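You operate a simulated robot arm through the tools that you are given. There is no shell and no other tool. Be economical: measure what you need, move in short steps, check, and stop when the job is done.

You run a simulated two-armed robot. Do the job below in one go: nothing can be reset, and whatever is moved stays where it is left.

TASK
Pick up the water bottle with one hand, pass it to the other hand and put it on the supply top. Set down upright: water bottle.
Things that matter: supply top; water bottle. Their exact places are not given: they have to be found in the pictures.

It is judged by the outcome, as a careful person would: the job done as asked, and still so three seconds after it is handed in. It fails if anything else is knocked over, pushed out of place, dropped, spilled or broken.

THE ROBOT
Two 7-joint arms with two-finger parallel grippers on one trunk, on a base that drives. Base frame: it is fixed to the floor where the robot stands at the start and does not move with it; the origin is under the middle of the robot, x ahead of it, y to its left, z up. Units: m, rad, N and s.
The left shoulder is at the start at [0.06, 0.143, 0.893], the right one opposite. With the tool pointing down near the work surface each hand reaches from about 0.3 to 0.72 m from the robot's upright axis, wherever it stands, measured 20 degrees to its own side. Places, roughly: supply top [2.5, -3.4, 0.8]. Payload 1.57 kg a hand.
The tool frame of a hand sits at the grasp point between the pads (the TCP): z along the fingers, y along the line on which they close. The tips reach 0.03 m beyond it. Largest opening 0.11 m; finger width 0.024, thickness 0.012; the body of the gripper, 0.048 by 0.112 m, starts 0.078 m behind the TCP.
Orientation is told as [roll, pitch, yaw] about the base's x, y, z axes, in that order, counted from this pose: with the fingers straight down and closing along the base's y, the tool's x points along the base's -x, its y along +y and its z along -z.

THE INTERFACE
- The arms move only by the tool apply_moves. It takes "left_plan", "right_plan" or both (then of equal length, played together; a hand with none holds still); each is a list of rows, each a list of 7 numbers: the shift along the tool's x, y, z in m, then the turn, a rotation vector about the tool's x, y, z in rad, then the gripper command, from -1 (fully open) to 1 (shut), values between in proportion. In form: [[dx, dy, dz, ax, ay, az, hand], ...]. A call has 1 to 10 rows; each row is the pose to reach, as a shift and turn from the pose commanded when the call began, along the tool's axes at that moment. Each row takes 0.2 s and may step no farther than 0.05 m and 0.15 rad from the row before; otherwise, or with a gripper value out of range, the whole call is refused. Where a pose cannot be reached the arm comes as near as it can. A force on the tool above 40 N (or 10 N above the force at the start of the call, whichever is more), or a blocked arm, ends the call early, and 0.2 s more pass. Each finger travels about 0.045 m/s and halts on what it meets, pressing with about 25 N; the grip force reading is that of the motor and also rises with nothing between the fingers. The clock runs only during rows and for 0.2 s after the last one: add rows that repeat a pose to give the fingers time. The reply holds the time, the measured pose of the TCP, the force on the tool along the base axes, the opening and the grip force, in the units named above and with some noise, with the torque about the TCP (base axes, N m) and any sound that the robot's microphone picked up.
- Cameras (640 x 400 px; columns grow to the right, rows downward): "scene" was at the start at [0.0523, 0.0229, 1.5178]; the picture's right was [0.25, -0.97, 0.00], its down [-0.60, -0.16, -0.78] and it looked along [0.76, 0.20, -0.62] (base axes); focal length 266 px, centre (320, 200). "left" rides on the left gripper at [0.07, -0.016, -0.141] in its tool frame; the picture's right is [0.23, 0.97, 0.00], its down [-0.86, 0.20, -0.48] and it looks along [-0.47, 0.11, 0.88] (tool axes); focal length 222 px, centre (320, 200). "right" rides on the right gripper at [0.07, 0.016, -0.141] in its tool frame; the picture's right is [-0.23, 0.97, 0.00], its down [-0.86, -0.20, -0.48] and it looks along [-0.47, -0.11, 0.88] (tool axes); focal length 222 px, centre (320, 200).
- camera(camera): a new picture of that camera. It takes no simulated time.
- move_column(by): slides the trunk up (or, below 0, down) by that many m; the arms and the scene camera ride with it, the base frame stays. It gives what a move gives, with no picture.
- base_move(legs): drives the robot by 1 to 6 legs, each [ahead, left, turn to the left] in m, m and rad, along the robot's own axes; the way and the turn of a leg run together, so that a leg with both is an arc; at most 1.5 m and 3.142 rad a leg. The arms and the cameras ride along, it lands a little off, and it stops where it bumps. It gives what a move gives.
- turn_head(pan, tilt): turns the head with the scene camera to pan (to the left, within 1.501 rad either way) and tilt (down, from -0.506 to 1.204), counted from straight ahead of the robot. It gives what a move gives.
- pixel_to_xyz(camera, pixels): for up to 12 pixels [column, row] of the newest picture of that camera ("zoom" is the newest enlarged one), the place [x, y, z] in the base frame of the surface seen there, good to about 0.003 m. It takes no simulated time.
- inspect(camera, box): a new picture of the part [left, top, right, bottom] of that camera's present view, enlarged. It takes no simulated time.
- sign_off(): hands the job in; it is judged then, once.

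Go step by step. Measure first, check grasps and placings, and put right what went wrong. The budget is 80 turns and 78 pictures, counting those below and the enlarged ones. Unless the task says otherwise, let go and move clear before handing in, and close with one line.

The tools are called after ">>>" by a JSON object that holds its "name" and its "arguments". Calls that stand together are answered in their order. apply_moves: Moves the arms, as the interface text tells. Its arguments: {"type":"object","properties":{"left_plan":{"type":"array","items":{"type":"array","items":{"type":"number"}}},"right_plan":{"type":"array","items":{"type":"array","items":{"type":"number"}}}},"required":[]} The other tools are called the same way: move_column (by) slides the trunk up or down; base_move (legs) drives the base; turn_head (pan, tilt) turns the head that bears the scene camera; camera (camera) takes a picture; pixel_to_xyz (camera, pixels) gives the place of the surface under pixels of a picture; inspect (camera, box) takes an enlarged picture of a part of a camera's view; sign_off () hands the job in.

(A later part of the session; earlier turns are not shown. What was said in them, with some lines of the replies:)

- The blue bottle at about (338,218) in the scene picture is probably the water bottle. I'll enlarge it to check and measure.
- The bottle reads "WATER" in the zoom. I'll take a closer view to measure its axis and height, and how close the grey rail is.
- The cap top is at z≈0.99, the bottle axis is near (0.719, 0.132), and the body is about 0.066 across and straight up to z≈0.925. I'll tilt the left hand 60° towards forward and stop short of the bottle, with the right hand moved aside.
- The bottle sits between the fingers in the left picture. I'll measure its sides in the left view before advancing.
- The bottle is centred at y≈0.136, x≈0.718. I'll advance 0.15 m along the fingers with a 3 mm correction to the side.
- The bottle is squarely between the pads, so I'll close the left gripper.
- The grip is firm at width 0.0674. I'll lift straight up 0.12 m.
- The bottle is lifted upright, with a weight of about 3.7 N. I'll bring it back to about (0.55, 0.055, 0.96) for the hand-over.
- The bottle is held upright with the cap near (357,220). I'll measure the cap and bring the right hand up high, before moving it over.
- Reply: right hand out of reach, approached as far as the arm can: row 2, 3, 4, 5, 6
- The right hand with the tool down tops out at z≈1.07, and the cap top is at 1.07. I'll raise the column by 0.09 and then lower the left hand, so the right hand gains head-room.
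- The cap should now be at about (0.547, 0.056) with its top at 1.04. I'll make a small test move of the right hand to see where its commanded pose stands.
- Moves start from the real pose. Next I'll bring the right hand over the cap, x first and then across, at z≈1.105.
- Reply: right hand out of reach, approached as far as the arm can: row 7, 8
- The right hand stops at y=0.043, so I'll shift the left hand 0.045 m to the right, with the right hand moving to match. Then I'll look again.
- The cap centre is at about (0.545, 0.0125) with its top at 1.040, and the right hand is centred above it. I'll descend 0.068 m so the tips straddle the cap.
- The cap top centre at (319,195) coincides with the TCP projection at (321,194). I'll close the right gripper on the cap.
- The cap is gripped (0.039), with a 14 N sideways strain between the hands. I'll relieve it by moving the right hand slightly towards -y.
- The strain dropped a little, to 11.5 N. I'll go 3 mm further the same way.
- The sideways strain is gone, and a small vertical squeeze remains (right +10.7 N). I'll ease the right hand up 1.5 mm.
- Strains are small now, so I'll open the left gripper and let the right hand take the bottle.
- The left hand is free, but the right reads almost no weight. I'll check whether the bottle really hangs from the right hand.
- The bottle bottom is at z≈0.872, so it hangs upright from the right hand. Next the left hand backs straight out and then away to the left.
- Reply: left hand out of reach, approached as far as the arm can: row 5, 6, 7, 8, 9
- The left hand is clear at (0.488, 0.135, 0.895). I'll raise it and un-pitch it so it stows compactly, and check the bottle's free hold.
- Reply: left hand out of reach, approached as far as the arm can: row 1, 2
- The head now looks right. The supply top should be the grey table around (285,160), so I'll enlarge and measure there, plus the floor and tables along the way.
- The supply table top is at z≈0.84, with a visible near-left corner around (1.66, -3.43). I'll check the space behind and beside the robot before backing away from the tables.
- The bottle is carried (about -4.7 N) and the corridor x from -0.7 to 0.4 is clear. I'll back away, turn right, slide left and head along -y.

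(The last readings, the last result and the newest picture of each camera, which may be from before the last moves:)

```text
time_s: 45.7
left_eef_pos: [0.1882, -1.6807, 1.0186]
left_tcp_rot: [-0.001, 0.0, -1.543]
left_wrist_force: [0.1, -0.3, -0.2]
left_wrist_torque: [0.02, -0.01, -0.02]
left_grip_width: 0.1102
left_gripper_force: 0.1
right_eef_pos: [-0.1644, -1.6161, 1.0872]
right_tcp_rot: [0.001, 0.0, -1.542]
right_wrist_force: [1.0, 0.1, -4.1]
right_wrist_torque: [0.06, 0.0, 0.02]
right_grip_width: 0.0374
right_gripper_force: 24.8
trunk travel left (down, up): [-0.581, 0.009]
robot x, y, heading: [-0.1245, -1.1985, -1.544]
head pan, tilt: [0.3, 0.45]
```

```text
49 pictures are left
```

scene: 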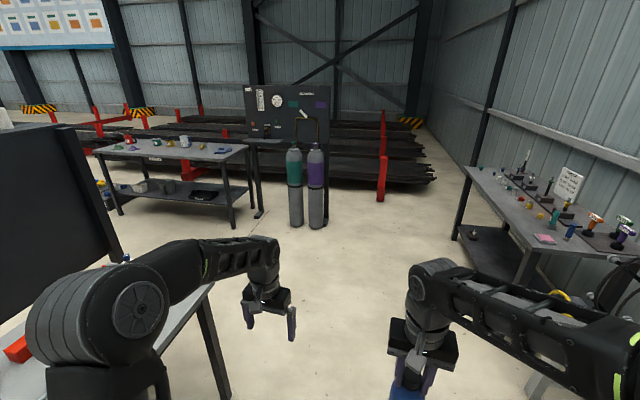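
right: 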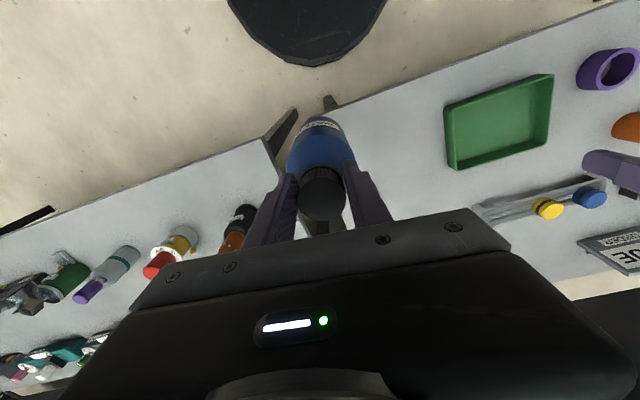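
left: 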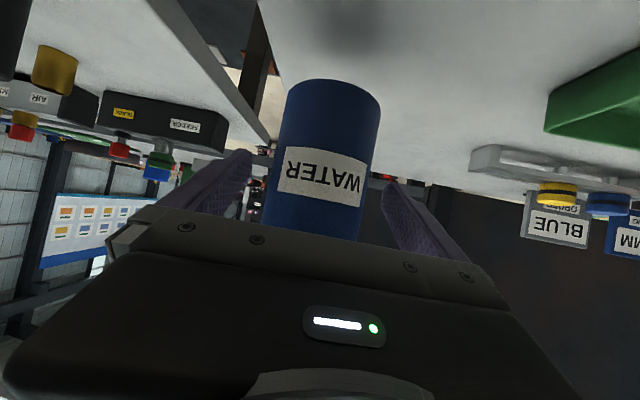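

The supply table is visible from (95,150) to (248,148). I'll measure its corners and objects, and check the bottle in the right hand.

>>> {"name": "inspect", "arguments": {"camera": "scene", "box": [80, 110, 280, 240]}}

>>> {"name": "pixel_to_xyz", "arguments": {"camera": "scene", "pixels": [[100, 150], [160, 157], [220, 160], [245, 150], [215, 140], [150, 137], [205, 150], [175, 150], [130, 152], [296, 225], [240, 232], [120, 215]]}}

>>> {"name": "camera", "arguments": {"camera": "right"}}

```text
3.08 times, centred on (180, 175) of scene
```

zoom: 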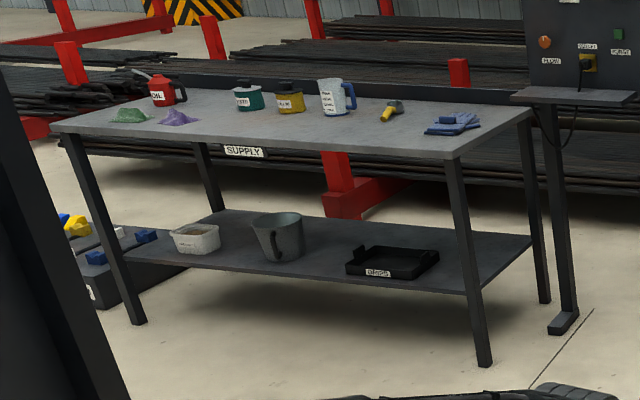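

```text
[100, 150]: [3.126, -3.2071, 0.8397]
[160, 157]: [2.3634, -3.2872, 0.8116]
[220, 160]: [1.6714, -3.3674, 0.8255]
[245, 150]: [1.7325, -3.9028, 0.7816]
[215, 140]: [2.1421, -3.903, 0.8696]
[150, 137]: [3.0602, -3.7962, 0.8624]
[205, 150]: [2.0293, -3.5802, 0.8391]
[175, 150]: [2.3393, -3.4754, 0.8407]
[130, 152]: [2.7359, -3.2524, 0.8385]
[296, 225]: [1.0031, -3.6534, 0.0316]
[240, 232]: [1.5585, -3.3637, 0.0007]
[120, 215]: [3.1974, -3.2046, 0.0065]
```

```text
47 pictures are left
```

right: 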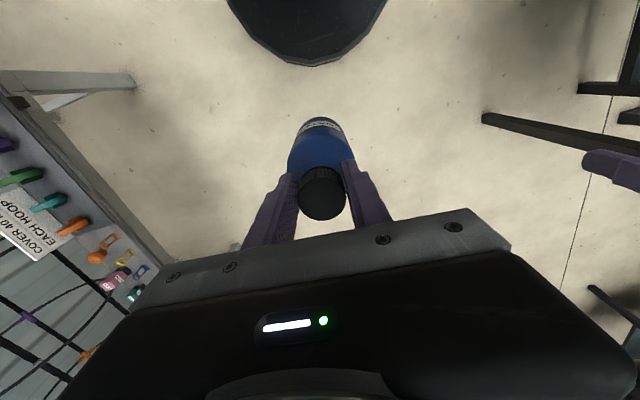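

The label reads "SUPPLY", the top is at z=0.840, the front edge runs from (1.65,-3.37) to (3.2,-3.19), and the front middle is free. I'll check how far the black screen and right bench reach into my route.

>>> {"name": "pixel_to_xyz", "arguments": {"camera": "scene", "pixels": [[10, 150], [60, 150], [70, 180], [105, 240], [118, 255], [30, 260], [455, 237], [466, 175], [520, 250], [230, 395], [75, 130], [560, 240]]}}

>>> {"name": "turn_head", "arguments": {"pan": 0.9, "tilt": 0.5}}

>>> {"name": "camera", "arguments": {"camera": "scene"}}

```text
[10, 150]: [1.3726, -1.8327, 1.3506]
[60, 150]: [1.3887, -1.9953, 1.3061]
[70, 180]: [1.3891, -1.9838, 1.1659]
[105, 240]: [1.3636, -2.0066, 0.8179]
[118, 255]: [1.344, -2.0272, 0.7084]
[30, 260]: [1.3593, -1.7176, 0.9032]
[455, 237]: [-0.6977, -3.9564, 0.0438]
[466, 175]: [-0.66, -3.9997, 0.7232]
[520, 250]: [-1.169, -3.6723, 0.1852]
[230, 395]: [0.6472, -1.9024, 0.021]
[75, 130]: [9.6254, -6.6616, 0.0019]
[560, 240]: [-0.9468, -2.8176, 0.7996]
```

```text
time_s: 46.7
left_eef_pos: [0.1878, -1.68, 1.018]
left_tcp_rot: [0.0, 0.002, -1.543]
left_wrist_force: [-0.3, 0.5, 0.0]
left_wrist_torque: [0.02, -0.01, 0.02]
left_grip_width: 0.1101
left_gripper_force: 0.0
right_eef_pos: [-0.1644, -1.6173, 1.0873]
right_tcp_rot: [-0.001, 0.0, -1.544]
right_wrist_force: [-0.1, -0.8, -4.4]
right_wrist_torque: [0.03, 0.02, -0.01]
right_grip_width: 0.0373
right_gripper_force: 24.7
trunk travel left (down, up): [-0.581, 0.009]
robot x, y, heading: [-0.1223, -1.2045, -1.543]
head pan, tilt: [0.901, 0.499]
```

```text
46 pictures are left
```

scene: 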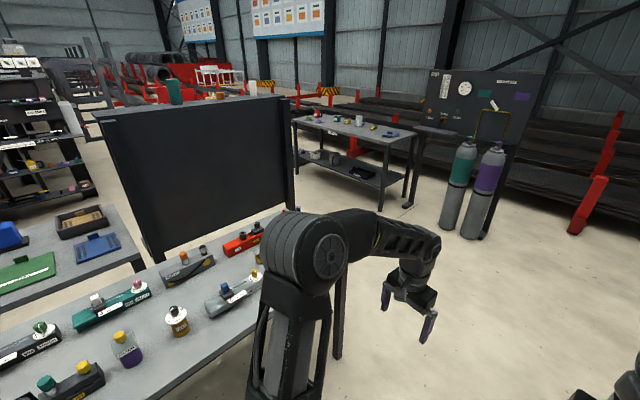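

The screen sits at x≈1.37 and ends at y≈-2.03, so y≈-2.65 is clear. I'll drive forward 1.45 and slide left 1.3, then look.

>>> {"name": "base_move", "arguments": {"legs": [[1.45, 0, 0], [0, 1.3, 0]]}}

>>> {"name": "camera", "arguments": {"camera": "scene"}}

```text
time_s: 60.0
left_eef_pos: [1.5253, -3.1041, 1.0185]
left_tcp_rot: [0.0, 0.0, -1.555]
left_wrist_force: [0.6, 0.9, 0.3]
left_wrist_torque: [0.0, -0.01, 0.0]
left_grip_width: 0.1103
left_gripper_force: 0.1
right_eef_pos: [1.1736, -3.0356, 1.0875]
right_tcp_rot: [-0.001, 0.0, -1.553]
right_wrist_force: [-0.1, -0.2, -3.7]
right_wrist_torque: [0.04, 0.0, -0.01]
right_grip_width: 0.0371
right_gripper_force: 24.9
trunk travel left (down, up): [-0.581, 0.009]
robot x, y, heading: [1.2155, -2.6168, -1.55]
head pan, tilt: [0.901, 0.499]
```

```text
45 pictures are left
```

scene: 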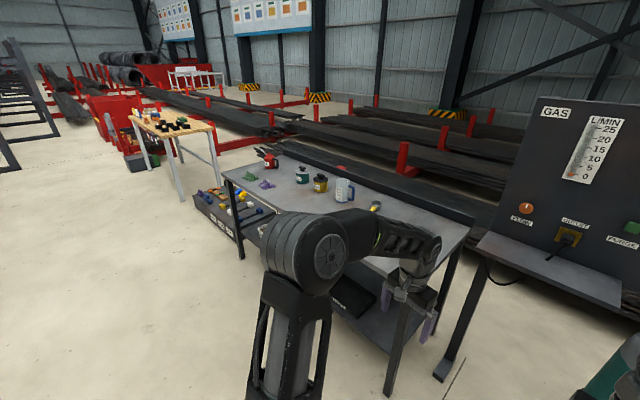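

The way along the table is open. I'll slide left 1.1 m and turn 0.094 rad to square up with the table.

>>> {"name": "base_move", "arguments": {"legs": [[0, 1.1, 0], [0, 0, 0.094]]}}

>>> {"name": "turn_head", "arguments": {"pan": -0.1, "tilt": 0.75}}

>>> {"name": "camera", "arguments": {"camera": "scene"}}

```text
time_s: 66.2
left_eef_pos: [2.6665, -3.0646, 1.0188]
left_tcp_rot: [-0.001, 0.0, -1.47]
left_wrist_force: [0.2, -0.8, 0.5]
left_wrist_torque: [0.02, 0.02, 0.03]
left_grip_width: 0.1099
left_gripper_force: 0.0
right_eef_pos: [2.3104, -3.0243, 1.0879]
right_tcp_rot: [0.0, -0.002, -1.469]
right_wrist_force: [1.5, 0.4, -4.6]
right_wrist_torque: [0.04, -0.01, 0.0]
right_grip_width: 0.0372
right_gripper_force: 25.2
trunk travel left (down, up): [-0.581, 0.009]
robot x, y, heading: [2.321, -2.6069, -1.47]
head pan, tilt: [0.901, 0.499]
```

```text
time_s: 67.4
left_eef_pos: [2.6656, -3.0639, 1.0186]
left_tcp_rot: [-0.001, -0.001, -1.471]
left_wrist_force: [0.1, 0.3, 0.1]
left_wrist_torque: [0.02, 0.01, 0.0]
left_grip_width: 0.1099
left_gripper_force: 0.0
right_eef_pos: [2.3109, -3.0261, 1.0875]
right_tcp_rot: [-0.001, 0.0, -1.47]
right_wrist_force: [1.0, 0.0, -3.7]
right_wrist_torque: [0.01, 0.0, 0.01]
right_grip_width: 0.0369
right_gripper_force: 24.9
trunk travel left (down, up): [-0.581, 0.009]
robot x, y, heading: [2.3195, -2.6075, -1.468]
head pan, tilt: [-0.099, 0.75]
```

```text
44 pictures are left
```

scene: 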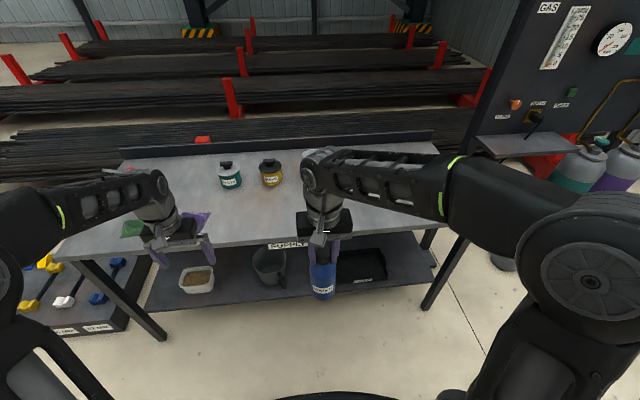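

The robot faces the supply table with the bottle in front of the edge. I'll measure the bottle and the table's free area near (300,235).

>>> {"name": "inspect", "arguments": {"camera": "scene", "box": [260, 200, 400, 310]}}

>>> {"name": "pixel_to_xyz", "arguments": {"camera": "scene", "pixels": [[323, 290], [323, 297], [313, 280], [335, 280], [322, 270], [290, 235], [290, 225], [380, 232], [385, 215], [270, 180], [240, 215], [290, 210]]}}

>>> {"name": "camera", "arguments": {"camera": "right"}}

```text
3.64 times, centred on (330, 255) of scene
```

zoom: 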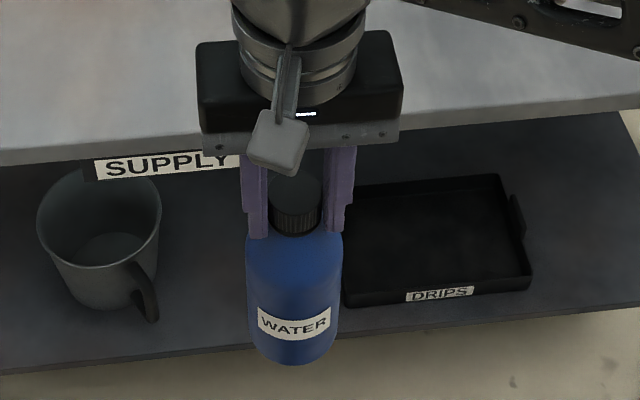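

```text
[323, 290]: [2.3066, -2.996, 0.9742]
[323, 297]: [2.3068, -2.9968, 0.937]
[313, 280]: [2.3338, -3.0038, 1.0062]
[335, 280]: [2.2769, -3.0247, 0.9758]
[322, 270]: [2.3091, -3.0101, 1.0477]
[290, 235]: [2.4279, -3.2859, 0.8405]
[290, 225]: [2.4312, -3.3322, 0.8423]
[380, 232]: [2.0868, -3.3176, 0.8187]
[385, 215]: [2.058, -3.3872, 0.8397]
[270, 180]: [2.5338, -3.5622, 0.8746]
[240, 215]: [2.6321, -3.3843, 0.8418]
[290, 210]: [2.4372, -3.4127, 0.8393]
```

```text
42 pictures are left
```

right: 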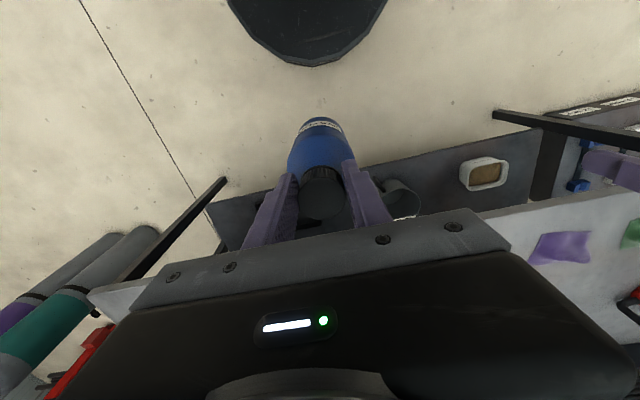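

The bottle hangs upright with its base at z≈0.92, 0.08 above the top, and the target spot near (2.33, -3.46) is free. I'll drive forward 0.27 m.

>>> {"name": "base_move", "arguments": {"legs": [[0.27, 0, 0]]}}

>>> {"name": "camera", "arguments": {"camera": "scene"}}

>>> {"name": "camera", "arguments": {"camera": "right"}}

```text
time_s: 69.3
left_eef_pos: [2.6931, -3.3343, 1.0176]
left_tcp_rot: [0.0, 0.002, -1.469]
left_wrist_force: [0.2, 0.1, -1.4]
left_wrist_torque: [-0.02, 0.0, -0.03]
left_grip_width: 0.1098
left_gripper_force: 0.1
right_eef_pos: [2.3382, -3.297, 1.0871]
right_tcp_rot: [0.0, 0.003, -1.47]
right_wrist_force: [-0.2, -0.6, -5.4]
right_wrist_torque: [0.06, 0.03, -0.01]
right_grip_width: 0.0373
right_gripper_force: 25.1
trunk travel left (down, up): [-0.581, 0.009]
robot x, y, heading: [2.3452, -2.8786, -1.474]
head pan, tilt: [-0.099, 0.75]
```

```text
41 pictures are left
```

scene: 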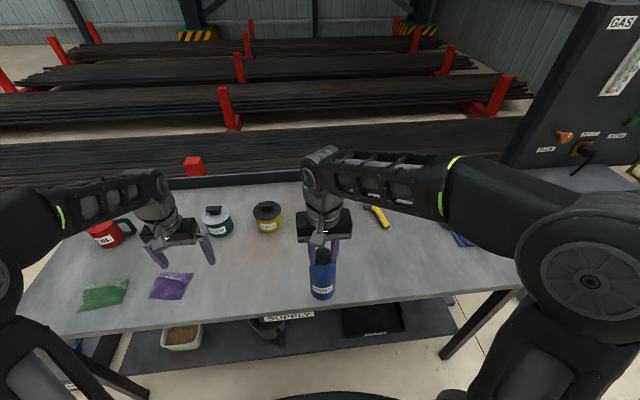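

```text
40 pictures are left
```

right: 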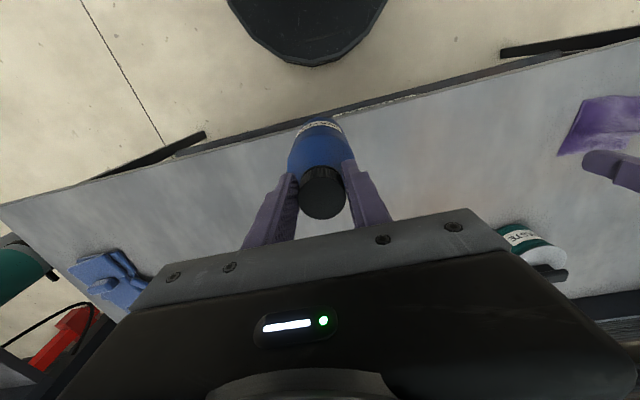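

I'll extend the right hand 0.135 m over the top and lower it 0.07 m, keeping about 1 cm clear.

>>> {"name": "apply_moves", "arguments": {"right_plan": [[-0.03, 0, 0, 0, 0, 0, 1], [-0.065, 0, 0, 0, 0, 0, 1], [-0.1, 0, 0, 0, 0, 0, 1], [-0.135, 0, 0, 0, 0, 0, 1], [-0.135, 0, 0.02, 0, 0, 0, 1], [-0.135, 0, 0.04, 0, 0, 0, 1], [-0.135, 0, 0.055, 0, 0, 0, 1], [-0.135, 0, 0.065, 0, 0, 0, 1], [-0.135, 0, 0.07, 0, 0, 0, 1], [-0.135, 0, 0.07, 0, 0, 0, 1]]}}

>>> {"name": "camera", "arguments": {"camera": "scene"}}

>>> {"name": "inspect", "arguments": {"camera": "scene", "box": [260, 180, 400, 310]}}

```text
time_s: 71.5
left_eef_pos: [2.6943, -3.3342, 1.0193]
left_tcp_rot: [0.0, 0.0, -1.469]
left_wrist_force: [0.6, 0.4, -0.1]
left_wrist_torque: [0.02, 0.0, -0.01]
left_grip_width: 0.11
left_gripper_force: 0.0
right_eef_pos: [2.3514, -3.4303, 1.0178]
right_tcp_rot: [0.001, 0.002, -1.47]
right_wrist_force: [0.3, -0.1, -4.7]
right_wrist_torque: [0.04, -0.03, 0.01]
right_grip_width: 0.0373
right_gripper_force: 24.9
trunk travel left (down, up): [-0.581, 0.009]
robot x, y, heading: [2.3475, -2.8791, -1.468]
head pan, tilt: [-0.099, 0.75]
```

```text
39 pictures are left
```

scene: 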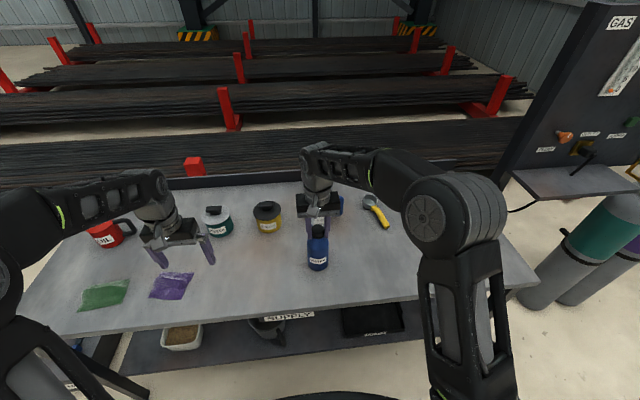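

```text
3.08 times, centred on (330, 245) of scene
```

zoom: 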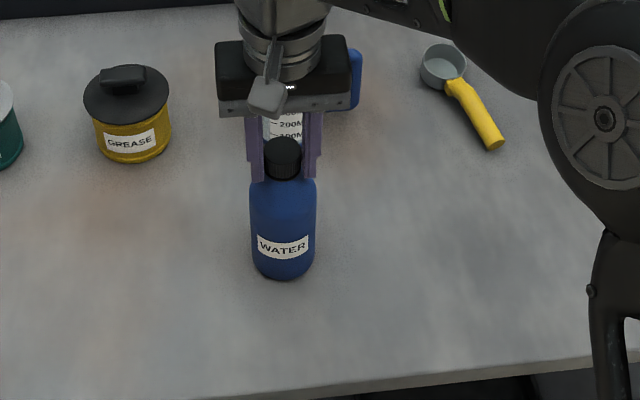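

The bottle is upright about 1 cm above the top, and the measuring jug stands behind it. I'll check the jug's distance, then lower gently to contact.

>>> {"name": "pixel_to_xyz", "arguments": {"camera": "zoom", "pixels": [[285, 125], [355, 80], [285, 275], [330, 300], [240, 275], [310, 240], [258, 240]]}}

>>> {"name": "apply_moves", "arguments": {"right_plan": [[0, 0, 0.003, 0, 0, 0, 1], [0, 0, 0.006, 0, 0, 0, 1], [0, 0, 0.008, 0, 0, 0, 1], [0, 0, 0.008, 0, 0, 0, 1]]}}

```text
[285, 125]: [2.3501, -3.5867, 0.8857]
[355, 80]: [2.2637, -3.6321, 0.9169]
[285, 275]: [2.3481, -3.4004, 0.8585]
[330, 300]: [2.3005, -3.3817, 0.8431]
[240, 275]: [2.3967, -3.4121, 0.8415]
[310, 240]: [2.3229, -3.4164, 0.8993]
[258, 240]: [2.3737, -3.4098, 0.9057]
```

```text
time_s: 72.5
left_eef_pos: [2.6945, -3.3333, 1.0181]
left_tcp_rot: [0.0, 0.001, -1.47]
left_wrist_force: [-0.1, -0.1, -0.3]
left_wrist_torque: [0.01, 0.02, 0.06]
left_grip_width: 0.11
left_gripper_force: 0.1
right_eef_pos: [2.3519, -3.4299, 1.0123]
right_tcp_rot: [0.002, -0.003, -1.469]
right_wrist_force: [-1.0, -1.0, 13.8]
right_wrist_torque: [-0.07, 0.01, 0.0]
right_grip_width: 0.037
right_gripper_force: 25.1
trunk travel left (down, up): [-0.581, 0.009]
robot x, y, heading: [2.3495, -2.876, -1.473]
head pan, tilt: [-0.099, 0.75]
```

The bottle has touched down (+13.8 N). I'll ease up 2 mm and open the right gripper.

>>> {"name": "apply_moves", "arguments": {"right_plan": [[0, 0, -0.002, 0, 0, 0, 1], [0, 0, -0.002, 0, 0, 0, 0.6], [0, 0, -0.002, 0, 0, 0, 0.2], [0, 0, -0.002, 0, 0, 0, -0.2], [0, 0, -0.002, 0, 0, 0, -0.6], [0, 0, -0.002, 0, 0, 0, -1], [0, 0, -0.002, 0, 0, 0, -1], [0, 0, -0.002, 0, 0, 0, -1]]}}

>>> {"name": "camera", "arguments": {"camera": "right"}}

>>> {"name": "inspect", "arguments": {"camera": "scene", "box": [260, 180, 400, 310]}}

```text
time_s: 74.3
left_eef_pos: [2.6939, -3.3342, 1.0187]
left_tcp_rot: [-0.001, 0.001, -1.471]
left_wrist_force: [0.2, 0.0, -0.1]
left_wrist_torque: [0.03, -0.04, 0.0]
left_grip_width: 0.1101
left_gripper_force: 0.2
right_eef_pos: [2.353, -3.4299, 1.0118]
right_tcp_rot: [-0.001, 0.001, -1.47]
right_wrist_force: [0.5, -0.3, -0.3]
right_wrist_torque: [0.0, -0.02, 0.03]
right_grip_width: 0.1097
right_gripper_force: 0.1
trunk travel left (down, up): [-0.581, 0.009]
robot x, y, heading: [2.3446, -2.8767, -1.47]
head pan, tilt: [-0.099, 0.75]
```

```text
37 pictures are left
```

right: 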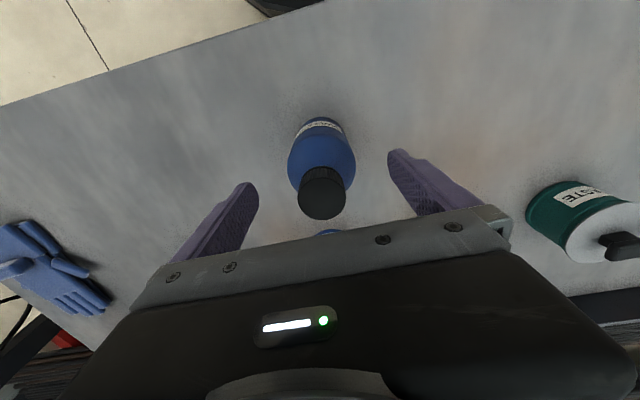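

```text
3.08 times, centred on (330, 245) of scene
```

zoom: 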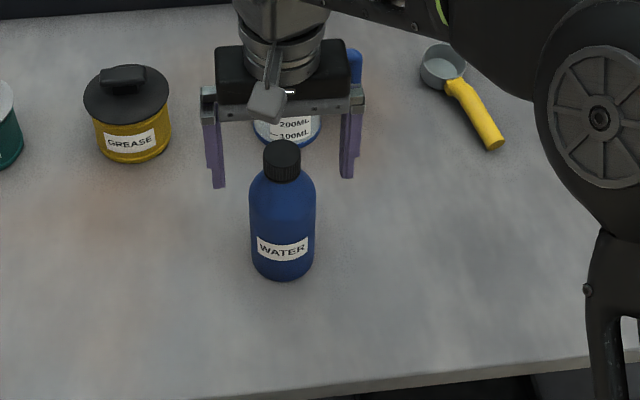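

The bottle stands upright and free, with both fingers clear. I'll lift the right hand straight up, then pull it back.

>>> {"name": "apply_moves", "arguments": {"right_plan": [[0, 0, -0.02, 0, 0, 0, -1], [0, 0, -0.045, 0, 0, 0, -1], [0, 0, -0.075, 0, 0, 0, -1], [0, 0, -0.075, 0, 0, 0, -1], [0.04, 0, -0.075, 0, 0, 0, -1], [0.08, 0, -0.075, 0, 0, 0, -1], [0.12, 0, -0.075, 0, 0, 0, -1], [0.12, 0, -0.075, 0, 0, 0, -1]]}}

>>> {"name": "camera", "arguments": {"camera": "scene"}}

```text
time_s: 76.2
left_eef_pos: [2.6935, -3.3351, 1.0177]
left_tcp_rot: [0.0, 0.0, -1.47]
left_wrist_force: [-0.2, -0.3, 1.1]
left_wrist_torque: [0.0, -0.02, 0.0]
left_grip_width: 0.11
left_gripper_force: 0.1
right_eef_pos: [2.3407, -3.3115, 1.086]
right_tcp_rot: [0.001, 0.001, -1.469]
right_wrist_force: [0.5, 0.3, 0.5]
right_wrist_torque: [-0.02, 0.02, -0.04]
right_grip_width: 0.1099
right_gripper_force: 0.0
trunk travel left (down, up): [-0.581, 0.009]
robot x, y, heading: [2.3494, -2.8808, -1.473]
head pan, tilt: [-0.099, 0.75]
```

```text
35 pictures are left
```

scene: 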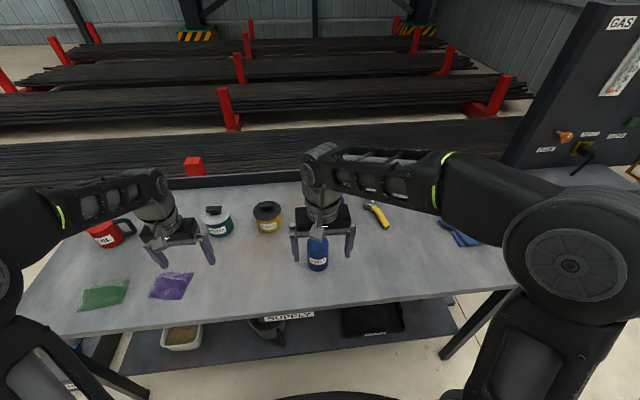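

The bottle stands upright at (318,252) on the supply top, nothing else there has moved, and both hands are empty and clear of it. I'll hand the job in.

>>> {"name": "sign_off", "arguments": {}}

```text
The job is handed in.
```

The water bottle was picked up with the left hand and passed to the right. It now stands upright on the supply top, with both hands clear.
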